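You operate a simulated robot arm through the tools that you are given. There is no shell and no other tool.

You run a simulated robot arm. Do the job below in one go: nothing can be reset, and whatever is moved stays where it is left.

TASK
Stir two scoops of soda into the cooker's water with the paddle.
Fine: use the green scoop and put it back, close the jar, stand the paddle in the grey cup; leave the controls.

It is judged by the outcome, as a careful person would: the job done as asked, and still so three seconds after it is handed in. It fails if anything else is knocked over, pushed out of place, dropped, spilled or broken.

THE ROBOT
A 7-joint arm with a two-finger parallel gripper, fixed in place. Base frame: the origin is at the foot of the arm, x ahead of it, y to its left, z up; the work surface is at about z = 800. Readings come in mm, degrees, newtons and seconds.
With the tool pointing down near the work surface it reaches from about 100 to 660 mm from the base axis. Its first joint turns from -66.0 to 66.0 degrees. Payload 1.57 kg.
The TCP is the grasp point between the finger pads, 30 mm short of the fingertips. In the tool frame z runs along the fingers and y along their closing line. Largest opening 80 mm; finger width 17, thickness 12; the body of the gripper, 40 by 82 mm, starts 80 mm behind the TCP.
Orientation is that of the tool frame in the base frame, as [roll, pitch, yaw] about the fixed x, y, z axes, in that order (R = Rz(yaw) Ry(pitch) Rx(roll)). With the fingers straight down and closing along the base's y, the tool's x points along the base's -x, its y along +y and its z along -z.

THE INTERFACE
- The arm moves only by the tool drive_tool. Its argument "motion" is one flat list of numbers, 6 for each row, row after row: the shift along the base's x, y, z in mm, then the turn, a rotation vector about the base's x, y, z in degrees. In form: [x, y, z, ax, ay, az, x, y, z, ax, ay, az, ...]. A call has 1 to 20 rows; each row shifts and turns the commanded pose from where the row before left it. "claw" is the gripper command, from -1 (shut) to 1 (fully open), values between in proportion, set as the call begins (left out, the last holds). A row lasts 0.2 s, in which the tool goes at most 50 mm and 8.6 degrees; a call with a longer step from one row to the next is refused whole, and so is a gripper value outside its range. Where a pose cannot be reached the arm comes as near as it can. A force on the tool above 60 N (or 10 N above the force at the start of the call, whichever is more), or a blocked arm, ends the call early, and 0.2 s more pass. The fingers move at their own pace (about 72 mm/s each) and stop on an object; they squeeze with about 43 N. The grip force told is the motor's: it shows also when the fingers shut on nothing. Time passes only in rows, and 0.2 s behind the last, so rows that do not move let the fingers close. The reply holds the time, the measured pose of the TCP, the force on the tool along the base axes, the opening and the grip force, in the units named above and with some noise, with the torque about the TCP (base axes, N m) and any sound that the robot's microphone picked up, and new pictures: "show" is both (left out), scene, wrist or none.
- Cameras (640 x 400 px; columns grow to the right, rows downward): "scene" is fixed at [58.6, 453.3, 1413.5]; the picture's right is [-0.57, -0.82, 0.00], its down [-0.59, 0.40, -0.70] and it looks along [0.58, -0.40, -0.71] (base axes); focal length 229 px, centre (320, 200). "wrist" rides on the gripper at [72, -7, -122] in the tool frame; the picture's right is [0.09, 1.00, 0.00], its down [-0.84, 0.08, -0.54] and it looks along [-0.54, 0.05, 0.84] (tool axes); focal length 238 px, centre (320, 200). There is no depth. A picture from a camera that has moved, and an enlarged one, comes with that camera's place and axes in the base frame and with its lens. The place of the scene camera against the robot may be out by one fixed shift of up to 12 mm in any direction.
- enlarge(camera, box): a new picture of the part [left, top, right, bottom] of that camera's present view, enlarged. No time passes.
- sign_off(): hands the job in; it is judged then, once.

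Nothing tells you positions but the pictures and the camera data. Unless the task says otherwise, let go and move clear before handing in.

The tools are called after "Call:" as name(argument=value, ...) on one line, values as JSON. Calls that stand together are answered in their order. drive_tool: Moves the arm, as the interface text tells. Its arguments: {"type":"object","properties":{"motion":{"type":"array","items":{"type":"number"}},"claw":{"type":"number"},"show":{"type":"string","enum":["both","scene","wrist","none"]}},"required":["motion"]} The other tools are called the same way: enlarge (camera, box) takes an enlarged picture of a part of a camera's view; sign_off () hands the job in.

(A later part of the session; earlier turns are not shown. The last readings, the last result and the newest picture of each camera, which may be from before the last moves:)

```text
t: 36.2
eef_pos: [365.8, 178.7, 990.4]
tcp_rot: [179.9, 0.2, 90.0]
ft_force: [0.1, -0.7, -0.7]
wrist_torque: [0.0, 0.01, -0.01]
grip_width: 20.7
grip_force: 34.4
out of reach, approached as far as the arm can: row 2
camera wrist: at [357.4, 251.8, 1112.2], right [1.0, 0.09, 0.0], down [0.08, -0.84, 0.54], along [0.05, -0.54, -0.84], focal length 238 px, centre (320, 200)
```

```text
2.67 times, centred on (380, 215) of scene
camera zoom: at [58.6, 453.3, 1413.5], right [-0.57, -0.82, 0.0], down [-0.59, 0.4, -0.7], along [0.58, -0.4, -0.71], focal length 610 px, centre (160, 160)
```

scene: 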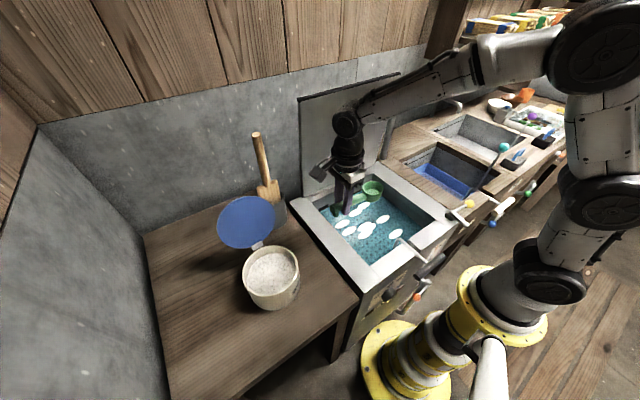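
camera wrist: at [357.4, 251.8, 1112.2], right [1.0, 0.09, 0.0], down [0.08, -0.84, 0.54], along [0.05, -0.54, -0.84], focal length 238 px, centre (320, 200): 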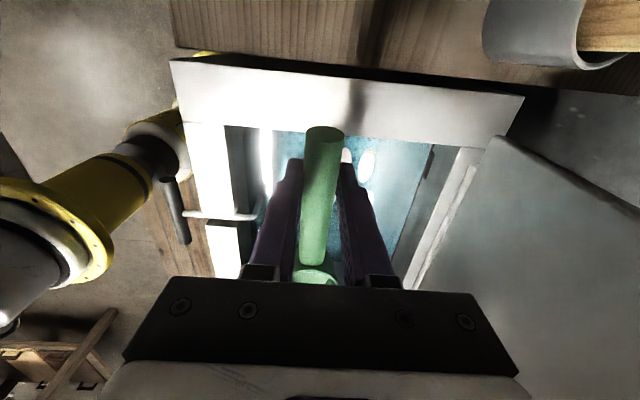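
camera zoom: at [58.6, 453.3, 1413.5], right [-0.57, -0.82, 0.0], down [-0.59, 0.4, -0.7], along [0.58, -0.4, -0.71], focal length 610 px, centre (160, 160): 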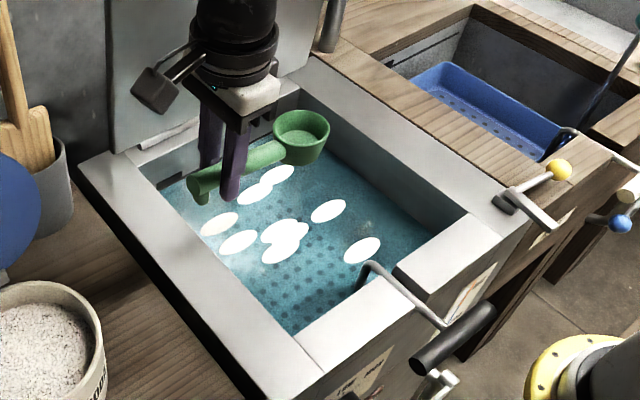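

The bowl is empty and the soda is floating on the water. I'm going back to the jar for the second scoop along the same route.

Call:
drive_tool(motion=[-3, 8, 10, 0, 0, 2, -8, 26, 8, 0, 0, 4, -9, 32, 6, 0, 0, 5, -9, 32, 6, 0, 0, 5, -9, 32, 4, 0, 0, 5, -9, 32, 4, 0, 0, 5, -9, 32, 4, 0, 0, 5, -9, 32, 2, 0, 0, 5, -9, 30, 0, 0, 0, 4.9, -8, 22, 0, 0, 0, 4, -4, 12, 0, 0, 0, 0, 0, 0, 0, 0, 0, 0], claw=-1, show="scene")

```text
t: 38.8
eef_pos: [279.9, 470.7, 1034.9]
tcp_rot: [179.8, 0.0, 135.0]
ft_force: [0.2, -0.1, -1.2]
wrist_torque: [-0.01, 0.02, 0.0]
grip_width: 21.0
grip_force: 33.9
```

scene: 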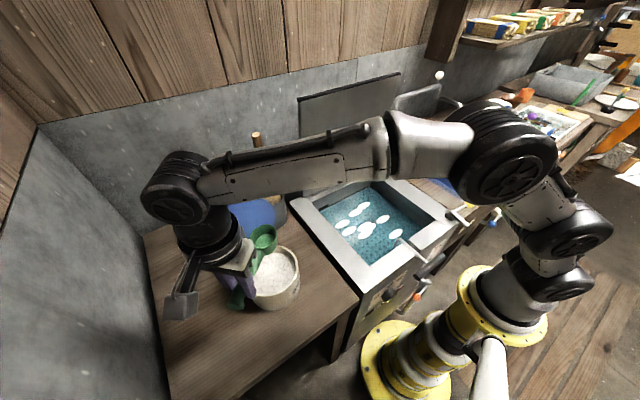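

Call:
drive_tool(motion=[5.3, -4.4, -3, 5.89, 5.89, 0, 5.3, -4.4, -5, 5.89, 5.89, 0, 5.3, -4.4, -5, 5.89, 5.89, 0, 5.3, -4.4, -5, 5.89, 5.89, 0, 5.3, -4.4, -6, 5.89, 5.89, 0, 5.5, -4.4, -8, 5.89, 5.89, 0, 0, 0, 0, 0, 0, 0], claw=-1, show="scene")

Call:
enlarge(camera="scene", box=[210, 210, 320, 320])

```text
t: 40.4
eef_pos: [311.4, 444.2, 1002.9]
tcp_rot: [179.9, -50.0, 134.9]
ft_force: [0.2, 0.2, -0.1]
wrist_torque: [0.01, 0.02, -0.03]
grip_width: 20.5
grip_force: 34.4
```

scene: 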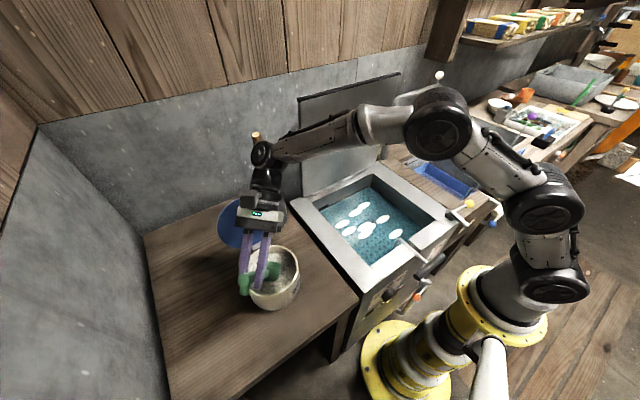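

```text
3.64 times, centred on (265, 265) of scene
camera zoom: at [58.6, 453.3, 1413.5], right [-0.57, -0.82, 0.0], down [-0.59, 0.4, -0.7], along [0.58, -0.4, -0.71], focal length 832 px, centre (520, -36)
```

zoom: 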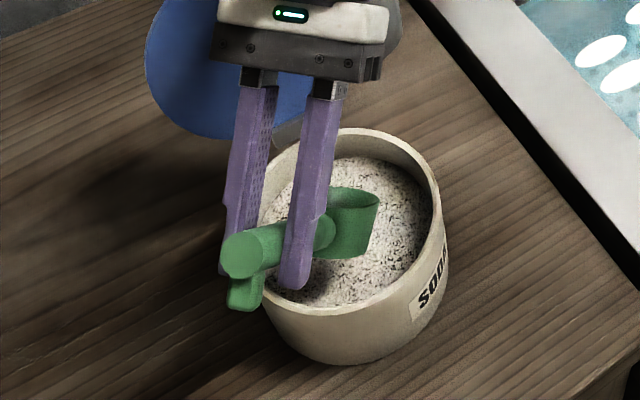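

The alignment matches the first scoop, so I'll plunge, sweep and lift the same way.

Call:
drive_tool(motion=[0.8, -1.1, -25, 0, 0, 0, 0.8, -1.1, -16, 0, 0, 0, 0.7, -1.1, -15, 0, 0, 0, 0.7, -1.2, -11, 0, 0, 0, 1.3, -0.7, -5, -3.54, -3.54, 0, 1.3, -0.7, -5, -3.54, -3.54, 0, 1.3, -0.7, -5, -3.54, -3.54, 0, 0, 0, 0, 0, 0, 0], claw=-1, show="scene")

Call:
drive_tool(motion=[-2.8, 2.8, 0, -3.54, -3.54, 0, -2.8, 2.8, 2, -3.54, -3.54, 0, -3, 3, 14, -3.54, -3.54, 0, -4, 4, 16, -3.54, -3.54, 0, -4, 4, 16, -3.54, -3.54, 0, -4, 4, 16, -3.54, -3.54, 0, -4, 4, 16, -3.54, -3.54, 0, 0, 0, 20, 0, 0, 0, 0, 0, 0, 0, 0, 0], claw=-1)

Call:
enlarge(camera="scene", box=[210, 200, 320, 310])

```text
t: 42.2
eef_pos: [319.0, 436.8, 921.2]
tcp_rot: [179.9, -34.8, 134.9]
ft_force: [0.0, -1.3, -0.3]
wrist_torque: [-0.02, 0.02, -0.01]
grip_width: 20.6
grip_force: 34.3
```

scene: 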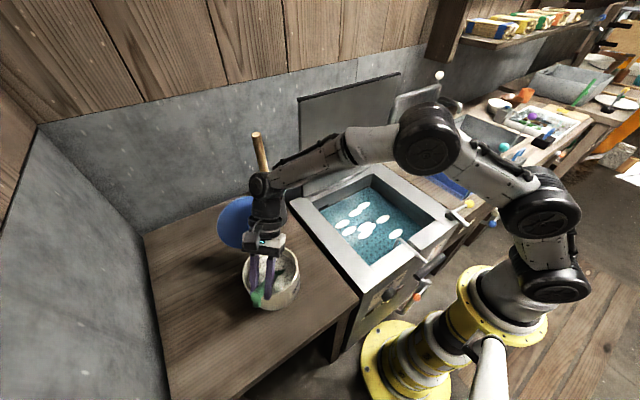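

```text
t: 44.2
eef_pos: [293.5, 460.8, 1020.9]
tcp_rot: [179.7, 0.2, 134.8]
ft_force: [0.0, 0.7, -0.2]
wrist_torque: [0.02, 0.03, 0.0]
grip_width: 20.7
grip_force: 33.7
camera wrist: at [236.7, 507.9, 1142.2], right [0.64, 0.77, 0.0], down [0.64, -0.54, 0.54], along [0.42, -0.35, -0.84], focal length 238 px, centre (320, 200)
```

scene: 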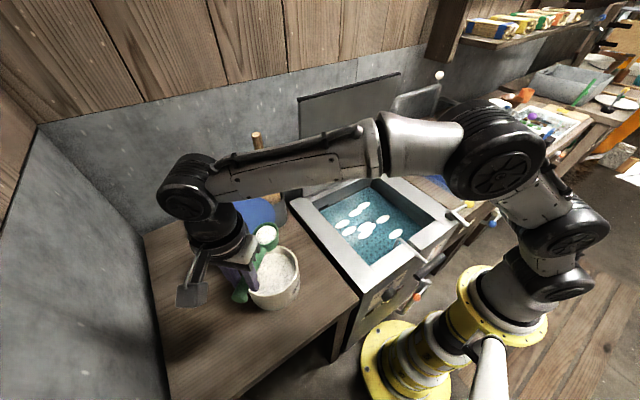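
wrist: 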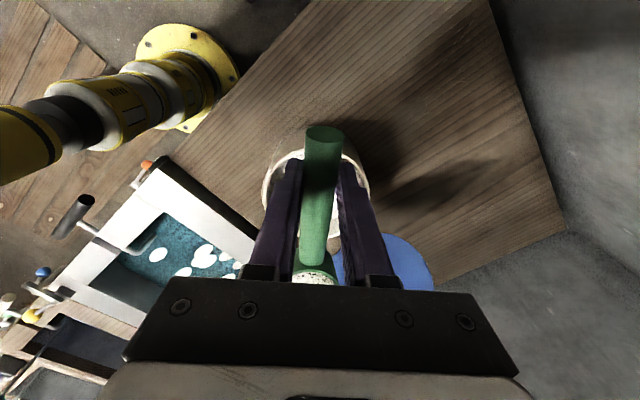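

```text
3.64 times, centred on (265, 255) of scene
camera zoom: at [58.6, 453.3, 1413.5], right [-0.57, -0.82, 0.0], down [-0.59, 0.4, -0.7], along [0.58, -0.4, -0.71], focal length 832 px, centre (520, 0)
```

zoom: 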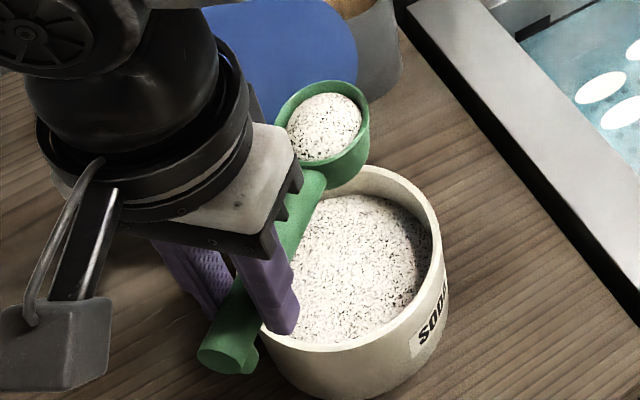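

The second scoop is full too. I'll carry it level to the basin on the same route.

Call:
drive_tool(motion=[5, -14, 0, 0, 0, -2, 9, -26, 0, 0, 0, -4, 11, -32, -2, 0, 0, -5, 11, -32, -2, 0, 0, -5, 11, -32, -3, 0, 0, -5, 11, -32, -3, 0, 0, -5, 11, -32, -3, 0, 0, -5, 11, -32, -3, 0, 0, -5, 11, -32, -3, 0, 0, -4, 9, -22, -2, 0, 0, -3, 6, -14, 0, 0, 0, -2, 0, 0, 0, 0, 0, 0], claw=-1, show="scene")

Call:
drive_tool(motion=[0, -2, 0, 8.33, 0, 0, 0, -4, 0, 8.33, 0, 0, 0, -6.1, 0, 8.33, 0, 0, 0, -8, 0, 8.33, 0, 0, 0, -9.9, 0, 8.33, 0, 0, 0, -11.2, 0, 8.33, 0, 0, 0, -12.5, 0, 8.33, 0, 0, 0, -13.8, 0, 8.33, 0, 0, 0, -14.3, 0, 8.33, 0, 0, 0, -14.7, 0, 8.33, 0, 0, 0, -15, 0, 8.33, 0, 0, 0, -14.7, 0, 8.33, 0, 0, 0, 0, 0, 0, 0, 0, 0, 0, 0, 0, 0, 0, 0, 0, 0, 0, 0, 0], claw=-1)

Call:
enlarge(camera="scene", box=[290, 140, 470, 290])

```text
t: 46.8
eef_pos: [399.4, 161.5, 999.9]
tcp_rot: [179.8, 0.1, 90.0]
ft_force: [0.6, 0.4, -0.3]
wrist_torque: [0.05, -0.01, 0.0]
grip_width: 20.6
grip_force: 34.2
```

scene: 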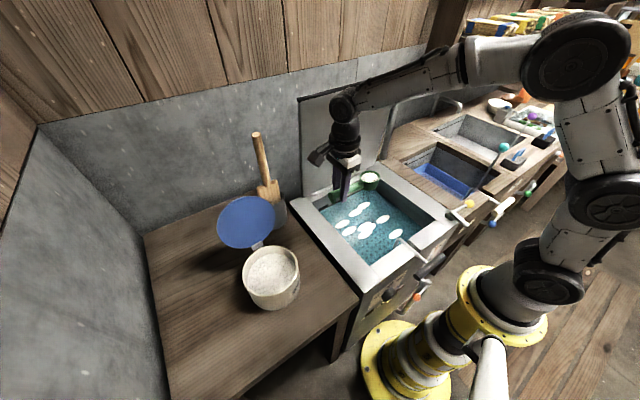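

```text
t: 50.0
eef_pos: [400.5, 34.8, 1000.8]
tcp_rot: [-0.8, -80.1, -89.3]
ft_force: [0.5, 0.2, -1.1]
wrist_torque: [0.0, -0.02, -0.02]
grip_width: 20.8
grip_force: 34.0
camera wrist: at [391.8, -97.1, 1049.6], right [1.0, -0.02, 0.09], down [0.07, -0.39, -0.92], along [0.05, 0.92, -0.39], focal length 238 px, centre (320, 200)
```

scene: 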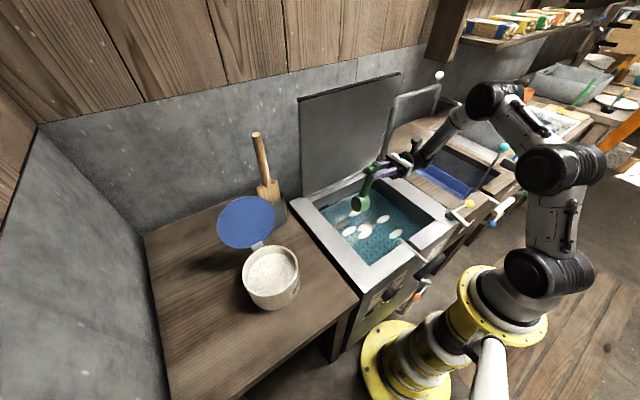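
wrist: 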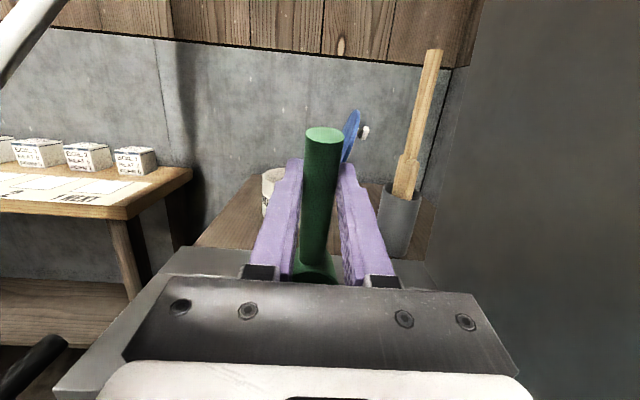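

```text
2.67 times, centred on (380, 215) of scene
camera zoom: at [58.6, 453.3, 1413.5], right [-0.57, -0.82, 0.0], down [-0.59, 0.4, -0.7], along [0.58, -0.4, -0.71], focal length 610 px, centre (160, 160)
```

zoom: 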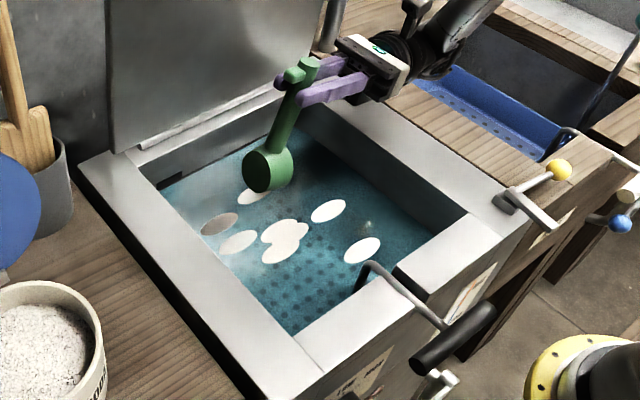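

Call:
drive_tool(motion=[0, 14.7, 0, -8.33, 0, 0, 0, 15, 0, -8.33, 0, 0, 0, 14.7, 0, -8.33, 0, 0, 0, 14.3, 0, -8.33, 0, 0, 0, 13.8, 0, -8.33, 0, 0, 0, 12.5, 0, -8.33, 0, 0, 0, 11.2, 0, -8.33, 0, 0, 0, 9.9, 0, -8.33, 0, 0, 0, 8, 0, -8.33, 0, 0, 0, 6.1, 0, -8.33, 0, 0, 0, 4, 0, -8.33, 0, 0, 0, 2, 0, -8.33, 0, 0, 0, 0, 0, 0, 0, 0], claw=-1)

Call:
enlarge(camera="scene", box=[290, 140, 470, 290])

```text
t: 52.8
eef_pos: [400.9, 162.0, 1000.6]
tcp_rot: [179.8, 0.3, 89.9]
ft_force: [-0.8, -0.6, -0.7]
wrist_torque: [0.03, -0.01, 0.04]
grip_width: 20.5
grip_force: 34.4
camera wrist: at [391.9, 233.6, 1121.2], right [1.0, 0.09, 0.0], down [0.07, -0.83, 0.55], along [0.05, -0.54, -0.84], focal length 238 px, centre (320, 200)
```

scene: 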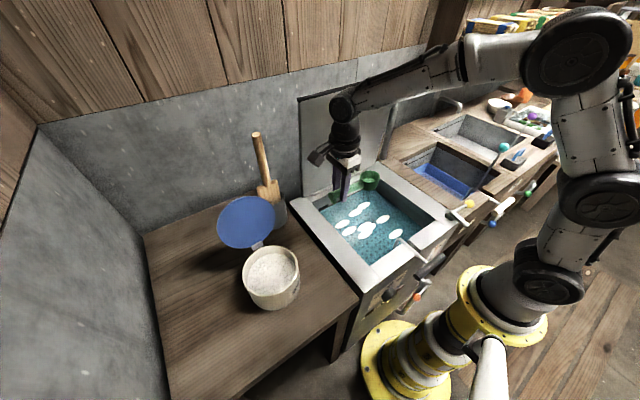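
wrist: 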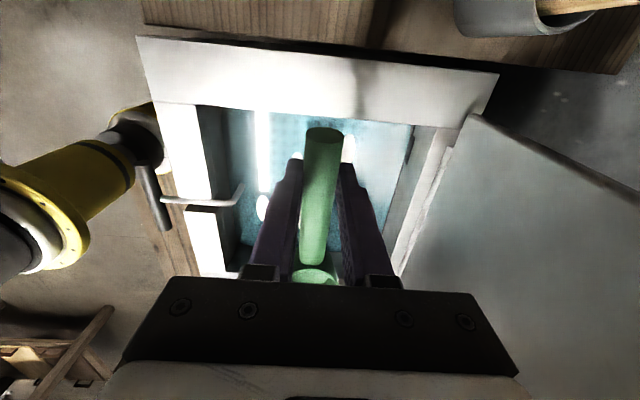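

```text
2.67 times, centred on (380, 215) of scene
camera zoom: at [58.6, 453.3, 1413.5], right [-0.57, -0.82, 0.0], down [-0.59, 0.4, -0.7], along [0.58, -0.4, -0.71], focal length 610 px, centre (160, 160)
```

zoom: 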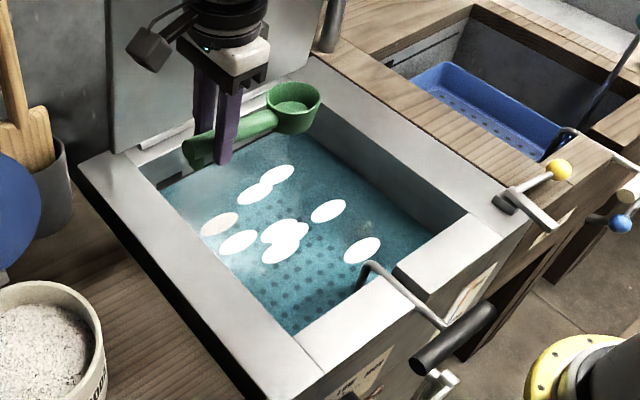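

The bowl is empty, so both scoops are in the water. I'll take the scoop back to its spot, restoring the yaw, and hover above it first.

Call:
drive_tool(motion=[-12, 11, 0, 0, 0, 8.19, -12, 11, 0, 0, 0, 8.19, -12, 11, 0, 0, 0, 8.19, -12, 11, 0, 0, 0, 8.19, -12, 11, 0, 0, 0, 8.19, -12, 11, 0, 0, 0, 8.19, -12, 11, 0, 0, 0, 8.19, -12, 11, 0, 0, 0, 8.19, -12, 11, 0, 0, 0, 8.19, -12, 11, -10, 0, 0, 8.19, -12, 11, -20, 0, 0, 8.19, 0, 0, -30, 0, 0, 0, 0, 0, -30, 0, 0, 0, 0, 0, 0, 0, 0, 0], claw=-1)

```text
t: 55.8
eef_pos: [268.1, 281.9, 910.4]
tcp_rot: [179.8, 0.1, 180.0]
ft_force: [-0.4, -0.4, 0.0]
wrist_torque: [0.01, 0.04, -0.05]
grip_width: 20.6
grip_force: 34.2
camera wrist: at [194.4, 274.9, 1030.6], right [-0.09, 1.0, 0.0], down [0.84, 0.08, 0.54], along [0.54, 0.05, -0.84], focal length 238 px, centre (320, 200)
```

scene: 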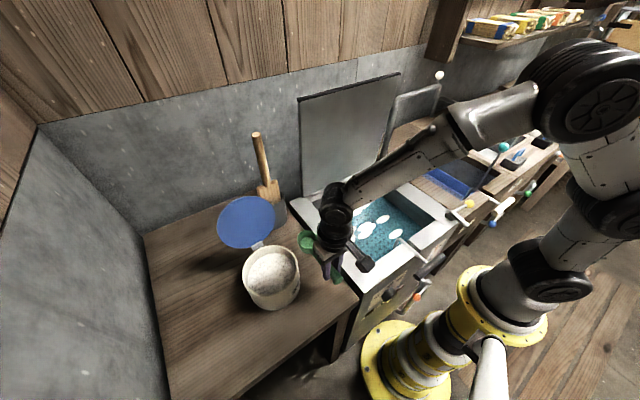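
wrist: 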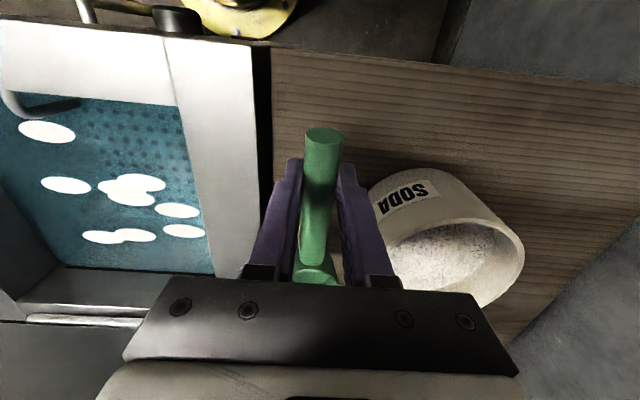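

Call:
drive_tool(motion=[0, 0.5, -30, 0, 0, 0, 0, 0, -25, 0, 0, 0, 0, 0, -12, 0, 0, 0, 0, 0, -5, 0, 0, 0, 0, 0, -2, 0, 0, 0, 0, 0, 0, 0, 0, 0], claw=-1, show="scene")

```text
t: 57.2
eef_pos: [269.9, 283.0, 838.1]
tcp_rot: [179.7, 0.3, 180.0]
ft_force: [-0.9, -3.6, 24.0]
wrist_torque: [-0.05, -0.01, -0.09]
grip_width: 20.7
grip_force: 33.9
```

scene: 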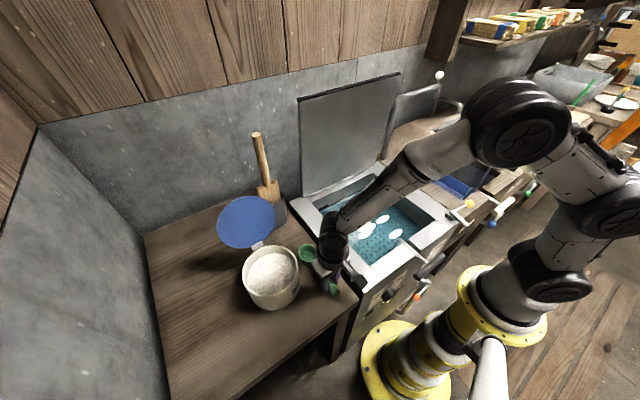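

The scoop has touched the table with light contact. I'll ease up slightly and release.

Call:
drive_tool(motion=[0, 0, 1.5, 0, 0, 0, 0, 0, 0, 0, 0, 0], claw=-1, show="none")

Call:
enlarge(camera="scene", box=[270, 220, 380, 320])

```text
t: 57.8
eef_pos: [267.8, 283.3, 837.8]
tcp_rot: [179.7, 0.2, -180.0]
ft_force: [4.5, 1.4, 12.2]
wrist_torque: [0.13, -0.55, 0.01]
grip_width: 20.7
grip_force: 34.0
```

```text
4.00 times, centred on (325, 270) of scene
camera zoom: at [58.6, 453.2, 1413.6], right [-0.57, -0.82, 0.0], down [-0.59, 0.4, -0.7], along [0.58, -0.4, -0.71], focal length 915 px, centre (300, -80)
```

zoom: 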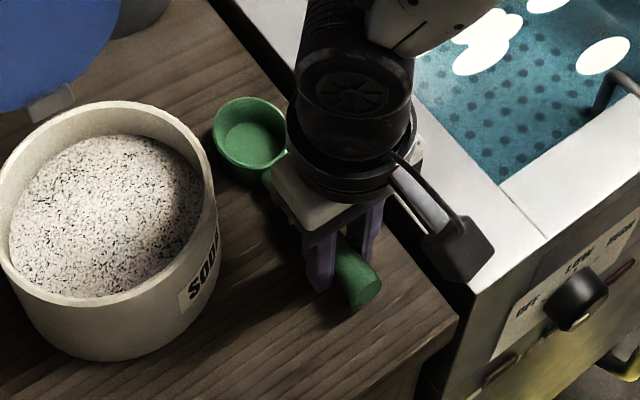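

Call:
drive_tool(motion=[0, 0, 1.2, 0, 0, 0, 0, 0, 0, 0, 0, 0], claw=-1, show="none")

Call:
drive_tool(motion=[0, 0, 0, 0, 0, 0, 0, 0, 0, 0, 0, 0, 0, 0, 0, 0, 0, 0], claw=0.1)

```text
t: 58.4
eef_pos: [266.8, 281.8, 838.4]
tcp_rot: [-179.9, 0.0, 180.0]
ft_force: [0.8, 1.8, 2.6]
wrist_torque: [0.03, -0.44, 0.15]
grip_width: 20.8
grip_force: 33.8
```

```text
t: 59.2
eef_pos: [268.3, 283.2, 838.6]
tcp_rot: [179.9, 0.1, 180.0]
ft_force: [-0.2, 0.0, -0.7]
wrist_torque: [0.0, 0.01, -0.01]
grip_width: 44.0
grip_force: 0.0
camera wrist: at [194.9, 275.7, 959.9], right [-0.09, 1.0, 0.0], down [0.84, 0.08, 0.54], along [0.54, 0.05, -0.84], focal length 238 px, centre (320, 200)
```

scene: 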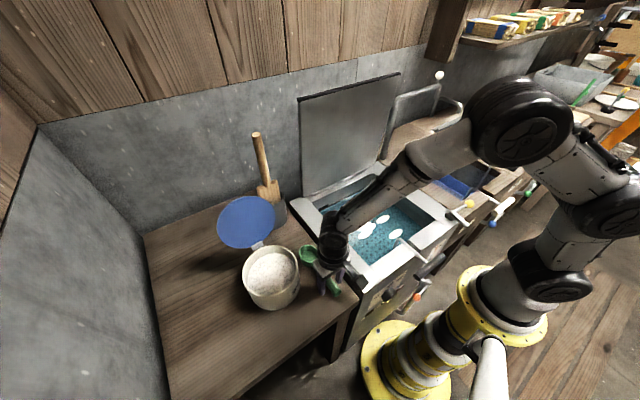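
wrist: 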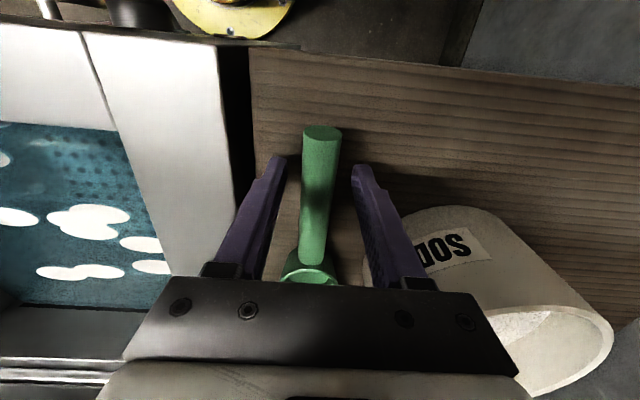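

Released cleanly. I'll lift straight up and check how the scoop rests.

Call:
drive_tool(motion=[0, 0, 20, 0, 0, 0, 0, 0, 40, 0, 0, 0, 0, 0, 45, 0, 0, 0, 0, 0, 45, 0, 0, 0, 0, 0, 30, 0, 0, 0, 0, 0, 0, 0, 0, 0], claw=0.1)

Call:
enlarge(camera="scene", box=[210, 180, 370, 320])

Call:
enlarge(camera="wrist", box=[240, 60, 500, 290])

```text
t: 60.6
eef_pos: [268.4, 283.0, 1021.7]
tcp_rot: [179.8, 0.1, -180.0]
ft_force: [0.4, 0.3, 0.2]
wrist_torque: [0.02, 0.03, 0.02]
grip_width: 44.1
grip_force: 0.0
camera wrist: at [195.6, 275.8, 1141.3], right [-0.09, 1.0, 0.0], down [0.84, 0.08, 0.54], along [0.54, 0.05, -0.84], focal length 238 px, centre (320, 200)
```

scene: 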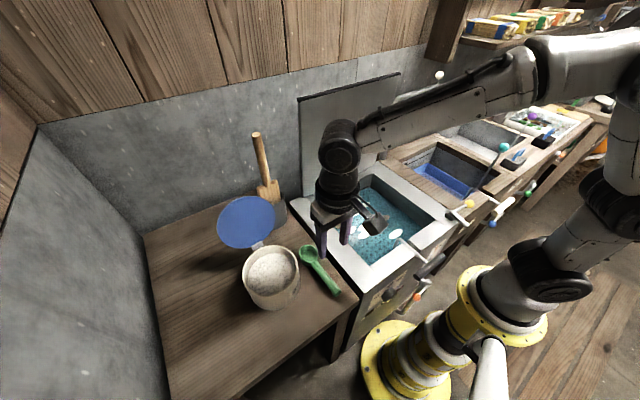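
wrist: 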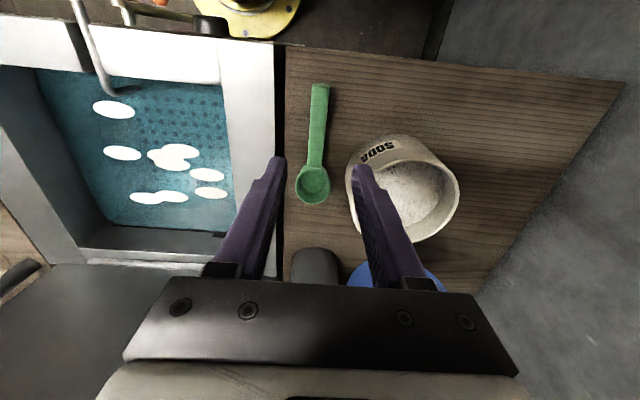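

```text
2.86 times, centred on (290, 250) of scene
camera zoom: at [58.6, 453.3, 1413.5], right [-0.57, -0.82, 0.0], down [-0.59, 0.4, -0.7], along [0.58, -0.4, -0.71], focal length 654 px, centre (406, 57)
```

zoom: 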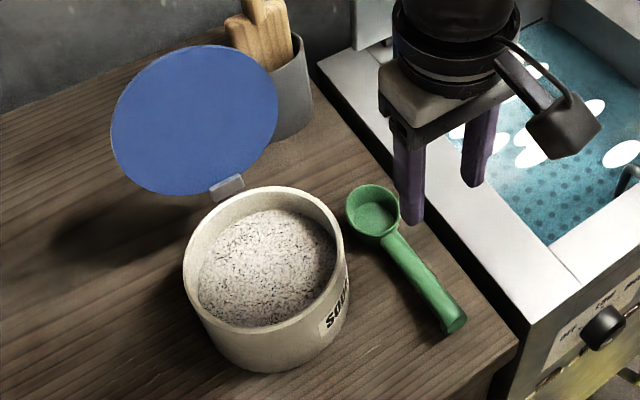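

```text
1.74 times, centred on (370, 175) of wrist
camera zoom: at [195.6, 275.8, 1141.3], right [-0.09, 1.0, 0.0], down [0.84, 0.08, 0.54], along [0.54, 0.05, -0.84], focal length 414 px, centre (233, 244)
```

zoom: 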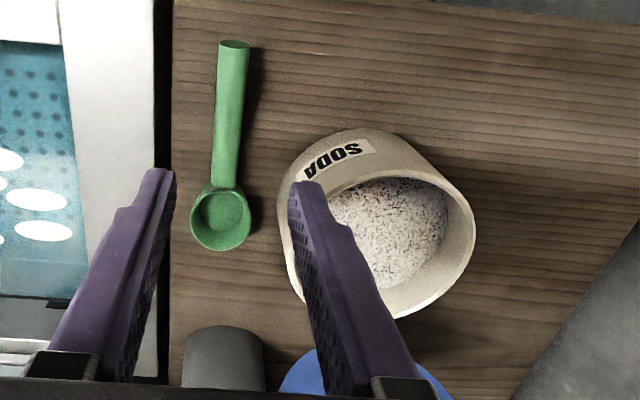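

The scoop lies flat in its original place. Next is the jar lid, which leans back on a hinge near (434, 400, 890). I'll turn the tool horizontal, pointing +y, so open fingers can straddle the lid's near edge and swing it closed under control.

Call:
drive_tool(motion=[12, -11, -1, 0, 0, -8.18, 12, -11, -1, 0, 0, -8.18, 12, -11, -1, 0, 0, -8.18, 12, -11, -1, 0, 0, -8.18, 12, -11, -1, 0, 0, -8.18, 12, -11, -1, 0, 0, -8.18, 12, -11, -1, 0, 0, -8.18, 12, -11, -1, 0, 0, -8.18, 12, -11, -1, 0, 0, -8.18, 12, -11, -1, 0, 0, -8.18, 12, -11, -1, 0, 0, -8.2], claw=0, show="none")

Call:
drive_tool(motion=[2, -4, 0, 8.18, 0, 0, 2, -6, 0, 8.18, 0, 0, 2, -8, 0, 8.18, 0, 0, 2, -8, 0, 8.18, 0, 0, 2, -8, 0, 8.18, 0, 0, 2, -8, 0, 8.18, 0, 0, 2, -8, 0, 8.18, 0, 0, 2, -8, 0, 8.18, 0, 0, 2, -8, 0, 8.18, 0, 0, 2, -8, 0, 8.18, 0, 0, 0, -8, 0, 8.2, 0, 0, 0, 0, 0, 0, 0, 0], claw=0)

```text
t: 63.0
eef_pos: [399.9, 160.5, 1007.9]
tcp_rot: [179.9, 0.3, 89.9]
ft_force: [-0.1, -0.3, 0.3]
wrist_torque: [0.02, 0.04, 0.0]
grip_width: 39.9
grip_force: 0.1
```

```text
t: 65.6
eef_pos: [420.0, 80.2, 1007.5]
tcp_rot: [-52.3, -90.0, -37.8]
ft_force: [0.7, -0.6, -0.1]
wrist_torque: [-0.05, -0.03, -0.02]
grip_width: 40.0
grip_force: 0.0
camera wrist: at [412.0, -42.9, 1079.4], right [1.0, 0.0, 0.09], down [0.08, -0.54, -0.84], along [0.05, 0.84, -0.54], focal length 238 px, centre (320, 200)
```

scene: 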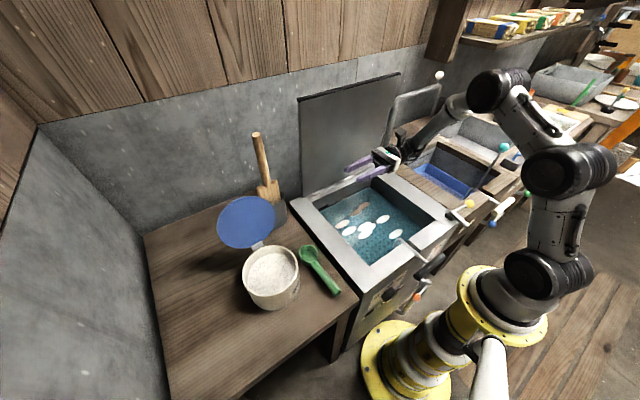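
wrist: 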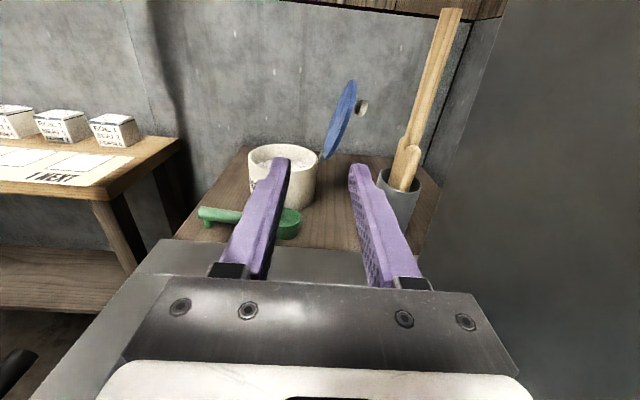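

Call:
enlarge(camera="wrist", box=[230, 60, 400, 240])

Call:
enlarge(camera="wrist", box=[340, 0, 500, 250])

```text
2.22 times, centred on (315, 150) of wrist
camera zoom: at [412.0, -42.9, 1079.4], right [1.0, 0.0, 0.09], down [0.08, -0.54, -0.84], along [0.05, 0.84, -0.54], focal length 530 px, centre (331, 311)
```

zoom: 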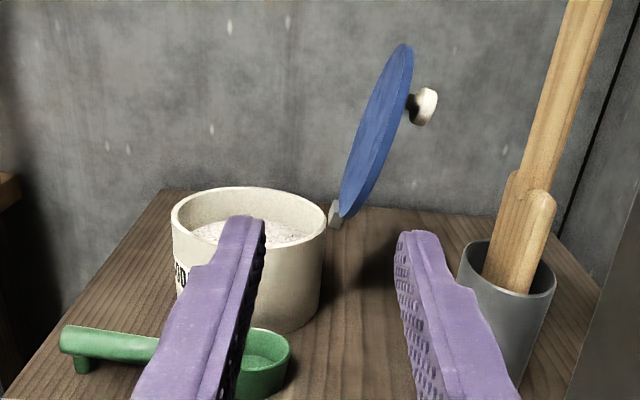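

```text
1.60 times, centred on (420, 125) of wrist
camera zoom: at [412.0, -42.9, 1079.4], right [1.0, 0.0, 0.09], down [0.08, -0.54, -0.84], along [0.05, 0.84, -0.54], focal length 381 px, centre (160, 320)
```

zoom: 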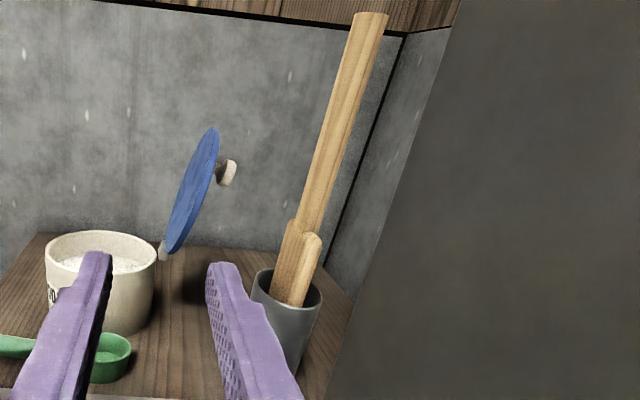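

This view shows the lid edge-on and the paddle clearly. I take the hinge to be near (434, 892), with the lid leaning back about 15°. I'll move the open fingers up to just short of the lid's edge.

Call:
drive_tool(motion=[9.2, 40, -7, 0, 3.65, 0, 9.2, 42, -7, 0, 3.65, 0, 9.2, 44, -7, 0, 3.65, 0, 9.2, 44, -7.5, 0, 3.65, 0, 0, 0, 0, 0, 0, 0], claw=0)

Call:
enlarge(camera="wrist", box=[220, 80, 420, 290])

Call:
enlarge(camera="scene", box=[200, 120, 400, 300])

```text
t: 66.8
eef_pos: [457.1, 250.2, 979.8]
tcp_rot: [-90.8, -75.4, 0.6]
ft_force: [0.0, -0.3, 0.0]
wrist_torque: [-0.01, 0.01, -0.01]
grip_width: 39.9
grip_force: 0.1
camera wrist: at [467.4, 128.6, 1050.3], right [0.99, 0.0, -0.16], down [-0.14, -0.54, -0.83], along [-0.09, 0.84, -0.54], focal length 238 px, centre (320, 200)
```

scene: 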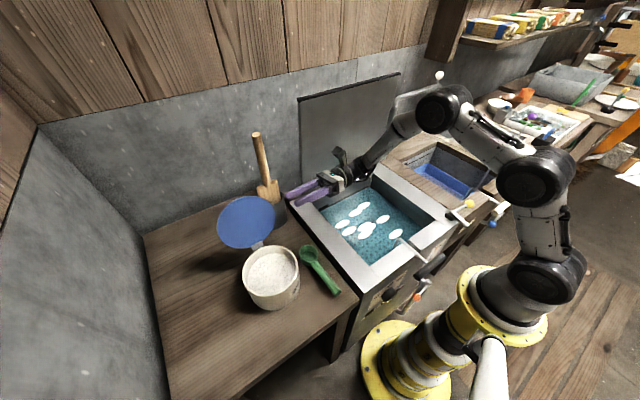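
wrist: 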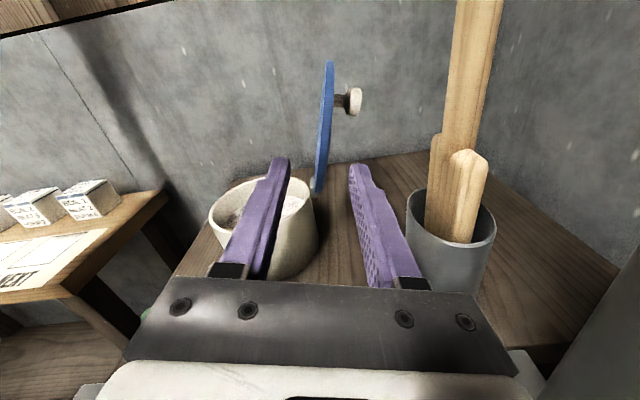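

```text
1.90 times, centred on (320, 185) of wrist
camera zoom: at [467.4, 128.6, 1050.3], right [0.99, 0.0, -0.16], down [-0.14, -0.54, -0.83], along [-0.09, 0.84, -0.54], focal length 454 px, centre (320, 229)
```

zoom: 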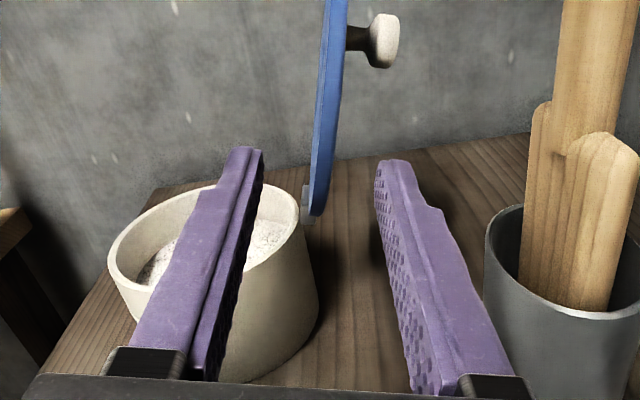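

```text
2.22 times, centred on (300, 210) of scene
camera zoom: at [58.6, 453.3, 1413.5], right [-0.57, -0.82, 0.0], down [-0.59, 0.4, -0.7], along [0.58, -0.4, -0.71], focal length 508 px, centre (364, 178)
```

zoom: 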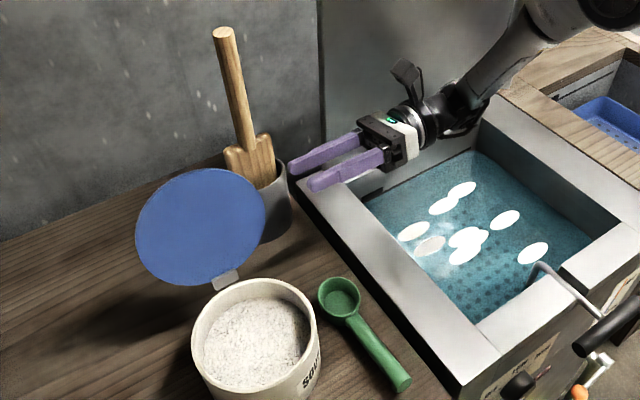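

The lid lines up with the gap between the fingers. I'll advance in +y so they straddle the lid's edge.

Call:
drive_tool(motion=[0.5, 30, 0, 0, 0, 0, 0.5, 30, 0, 0, 0, 0, 0, 25, 0, 0, 0, 0, 0, 0, 0, 0, 0, 0], claw=0)

Call:
enlarge(camera="wrist", box=[220, 40, 440, 290])

Call:
enlarge(camera="scene", box=[200, 140, 360, 300])

```text
t: 67.8
eef_pos: [456.8, 334.8, 979.9]
tcp_rot: [-90.8, -75.4, 0.6]
ft_force: [-0.5, -0.1, -0.2]
wrist_torque: [-0.03, 0.01, 0.03]
grip_width: 40.0
grip_force: 0.1
camera wrist: at [468.0, 213.4, 1050.2], right [0.99, 0.0, -0.16], down [-0.14, -0.54, -0.83], along [-0.09, 0.84, -0.54], focal length 238 px, centre (320, 200)
```

scene: 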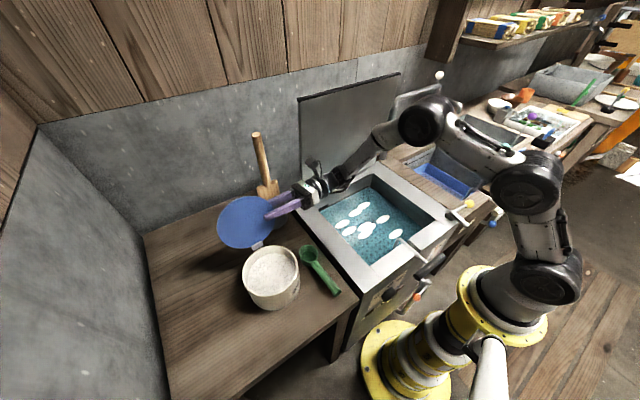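
wrist: 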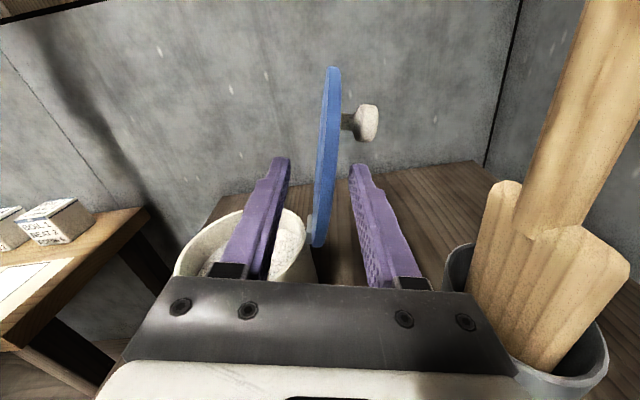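

```text
1.60 times, centred on (330, 165) of wrist
camera zoom: at [468.0, 213.4, 1050.2], right [0.99, 0.0, -0.16], down [-0.14, -0.54, -0.83], along [-0.09, 0.84, -0.54], focal length 381 px, centre (304, 256)
```

zoom: 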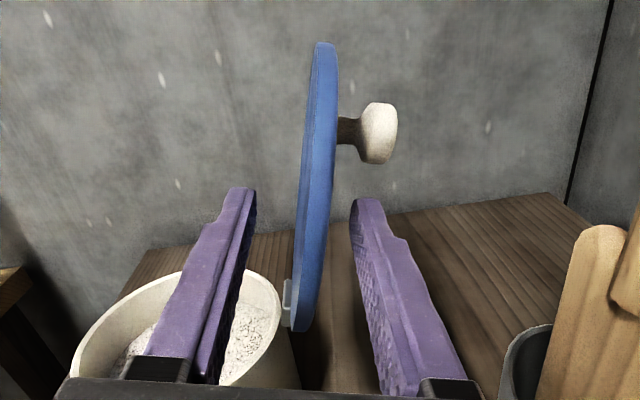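

```text
2.50 times, centred on (280, 220) of scene
camera zoom: at [58.6, 453.3, 1413.5], right [-0.57, -0.82, 0.0], down [-0.59, 0.4, -0.7], along [0.58, -0.4, -0.71], focal length 572 px, centre (420, 150)
```

zoom: 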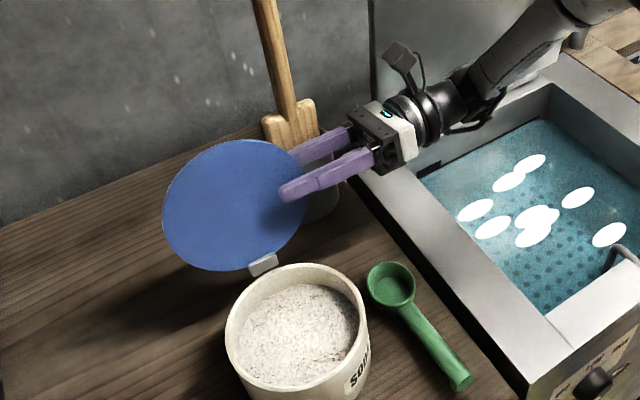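

Call:
drive_tool(motion=[-12.4, 0, 2.3, 0, -8, 0, -12.5, 0, 0.6, 0, -8, 0, -12.5, 0, -1.2, 0, -8, 0, -12.2, 0, -2.9, 0, -8, 0, -11.7, 0, -4.6, 0, -8, 0, 0, 0, 0, 0, 0, 0], claw=0)

Call:
enlarge(camera="scene", box=[200, 140, 360, 300])

```text
t: 69.2
eef_pos: [396.7, 334.5, 973.7]
tcp_rot: [90.1, -64.5, 179.7]
ft_force: [-0.4, 0.5, -0.5]
wrist_torque: [-0.03, -0.03, 0.0]
grip_width: 40.4
grip_force: 0.6
camera wrist: at [358.0, 213.0, 1035.0], right [0.86, 0.0, 0.51], down [0.43, -0.54, -0.72], along [0.28, 0.84, -0.47], focal length 238 px, centre (320, 200)
```

scene: 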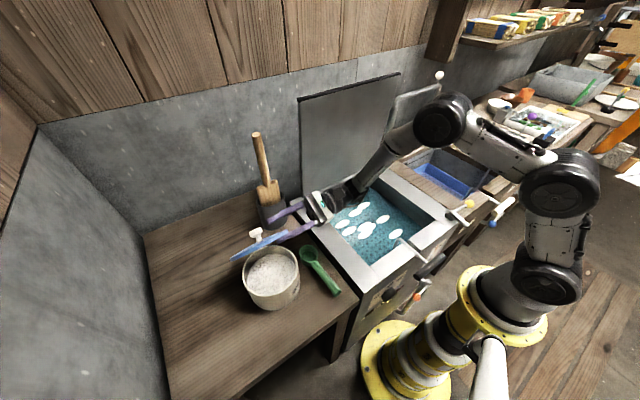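
wrist: 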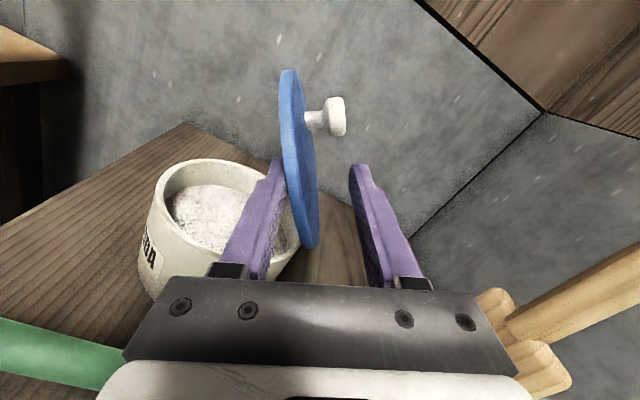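

```text
2.50 times, centred on (280, 220) of scene
camera zoom: at [58.6, 453.3, 1413.5], right [-0.57, -0.82, 0.0], down [-0.59, 0.4, -0.7], along [0.58, -0.4, -0.71], focal length 572 px, centre (420, 150)
```

zoom: 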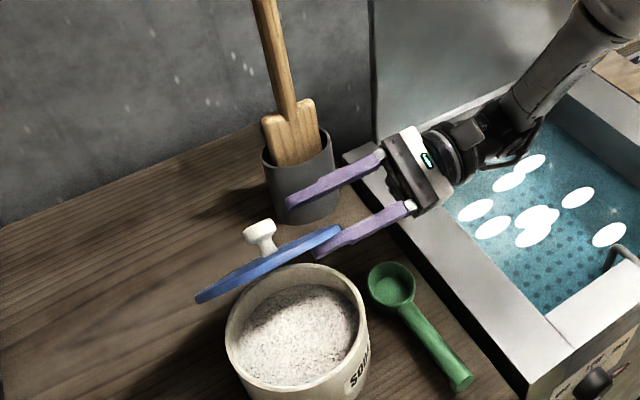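

The lid has swung over and now rests on the front finger. I'll keep lowering it under control.

Call:
drive_tool(motion=[-10.9, 0, -6.2, 0, -8, 0, -10, 0, -7.6, 0, -8, 0, -8.8, 0, -8.9, 0, -8, 0, -7.5, 0, -10.1, 0, -8, 0, -3.7, 0, -6.2, 0, -4.6, 0, 0, 0, 0, 0, 0, 0], claw=0)

Call:
enlarge(camera="scene", box=[200, 160, 360, 320])

```text
t: 70.6
eef_pos: [356.0, 334.9, 935.1]
tcp_rot: [89.9, -27.9, 179.8]
ft_force: [-0.1, 0.0, -0.3]
wrist_torque: [-0.03, 0.0, 0.01]
grip_width: 40.2
grip_force: 0.0
camera wrist: at [287.4, 212.6, 961.4], right [0.38, 0.0, 0.92], down [0.77, -0.54, -0.32], along [0.5, 0.84, -0.21], focal length 238 px, centre (320, 200)
```

scene: 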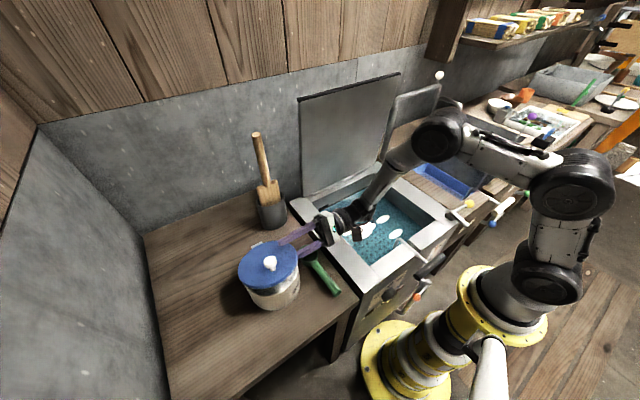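
wrist: 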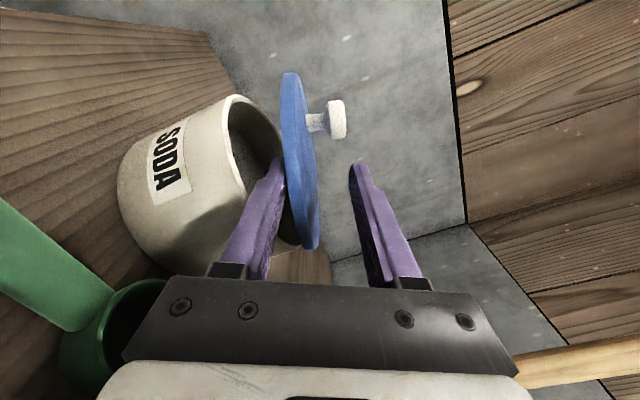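

```text
2.50 times, centred on (280, 240) of scene
camera zoom: at [58.6, 453.3, 1413.5], right [-0.57, -0.82, 0.0], down [-0.59, 0.4, -0.7], along [0.58, -0.4, -0.71], focal length 572 px, centre (420, 100)
```

zoom: 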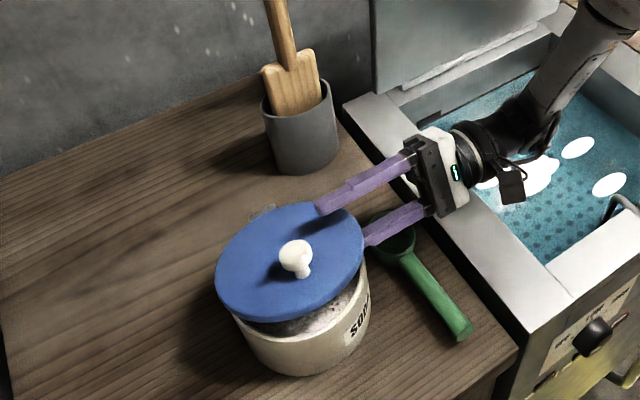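

The lid is almost shut on the lower finger. I'll lower a little more, then slide the fingers out in −y so it settles closed.

Call:
drive_tool(motion=[-2, 0, -6, 0, -4, 0, -1, 0, -6, 0, -4, 0, 0, -12, 0, 0, 0, 0, 0, -16, 0, 0, 0, 0, 0, -25, 0, 0, 0, 0, 0, -30, 5, 0, 0, 0, 0, 0, 0, 0, 0, 0], claw=0)

Call:
enlarge(camera="scene", box=[200, 160, 360, 320])

Call:
enlarge(camera="wrist", box=[100, 50, 420, 290])

```text
t: 72.2
eef_pos: [352.1, 251.4, 926.8]
tcp_rot: [89.9, -20.0, 179.8]
ft_force: [0.4, -0.6, 0.3]
wrist_torque: [-0.04, 0.04, 0.02]
grip_width: 40.4
grip_force: 0.0
camera wrist: at [280.9, 129.9, 944.3], right [0.25, 0.0, 0.97], down [0.81, -0.54, -0.22], along [0.53, 0.84, -0.14], focal length 238 px, centre (320, 200)
```

scene: 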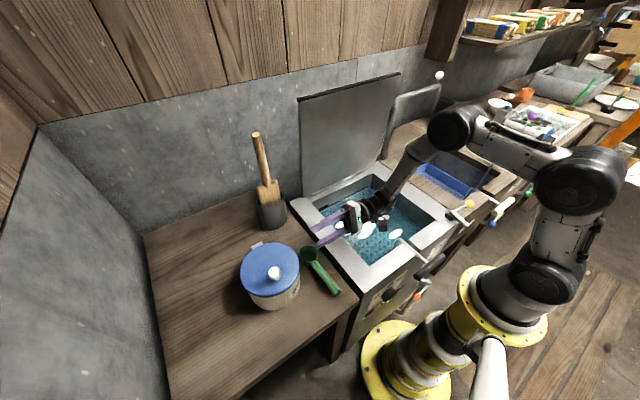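
wrist: 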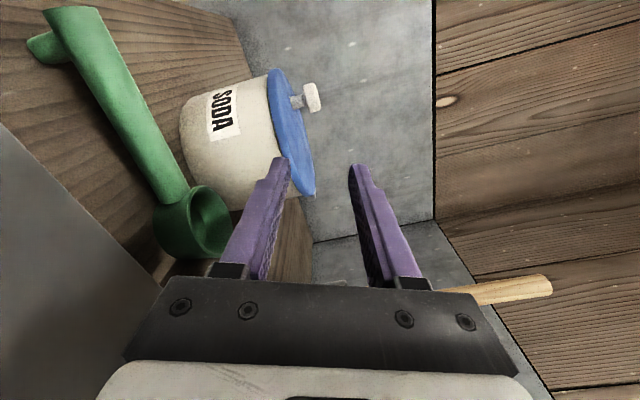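

```text
2.50 times, centred on (280, 240) of scene
camera zoom: at [58.6, 453.3, 1413.5], right [-0.57, -0.82, 0.0], down [-0.59, 0.4, -0.7], along [0.58, -0.4, -0.71], focal length 572 px, centre (420, 100)
```

zoom: 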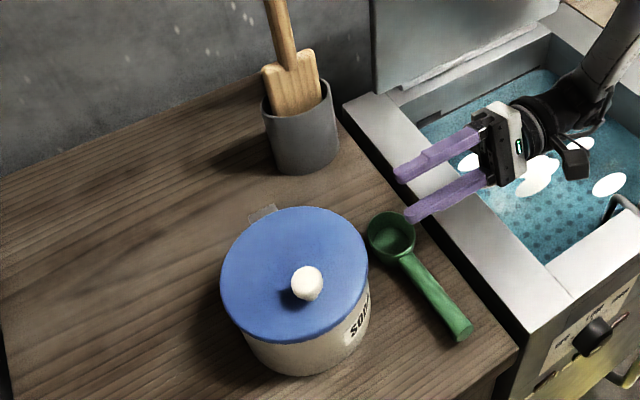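

```text
1.67 times, centred on (260, 170) of wrist
camera zoom: at [280.9, 129.9, 944.3], right [0.25, 0.0, 0.97], down [0.81, -0.54, -0.22], along [0.53, 0.84, -0.14], focal length 397 px, centre (420, 250)
```

zoom: 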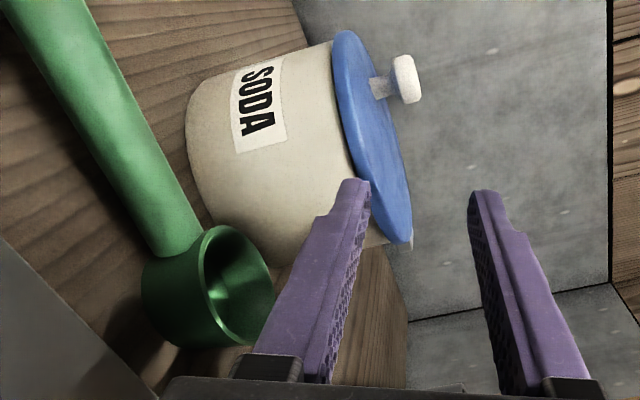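

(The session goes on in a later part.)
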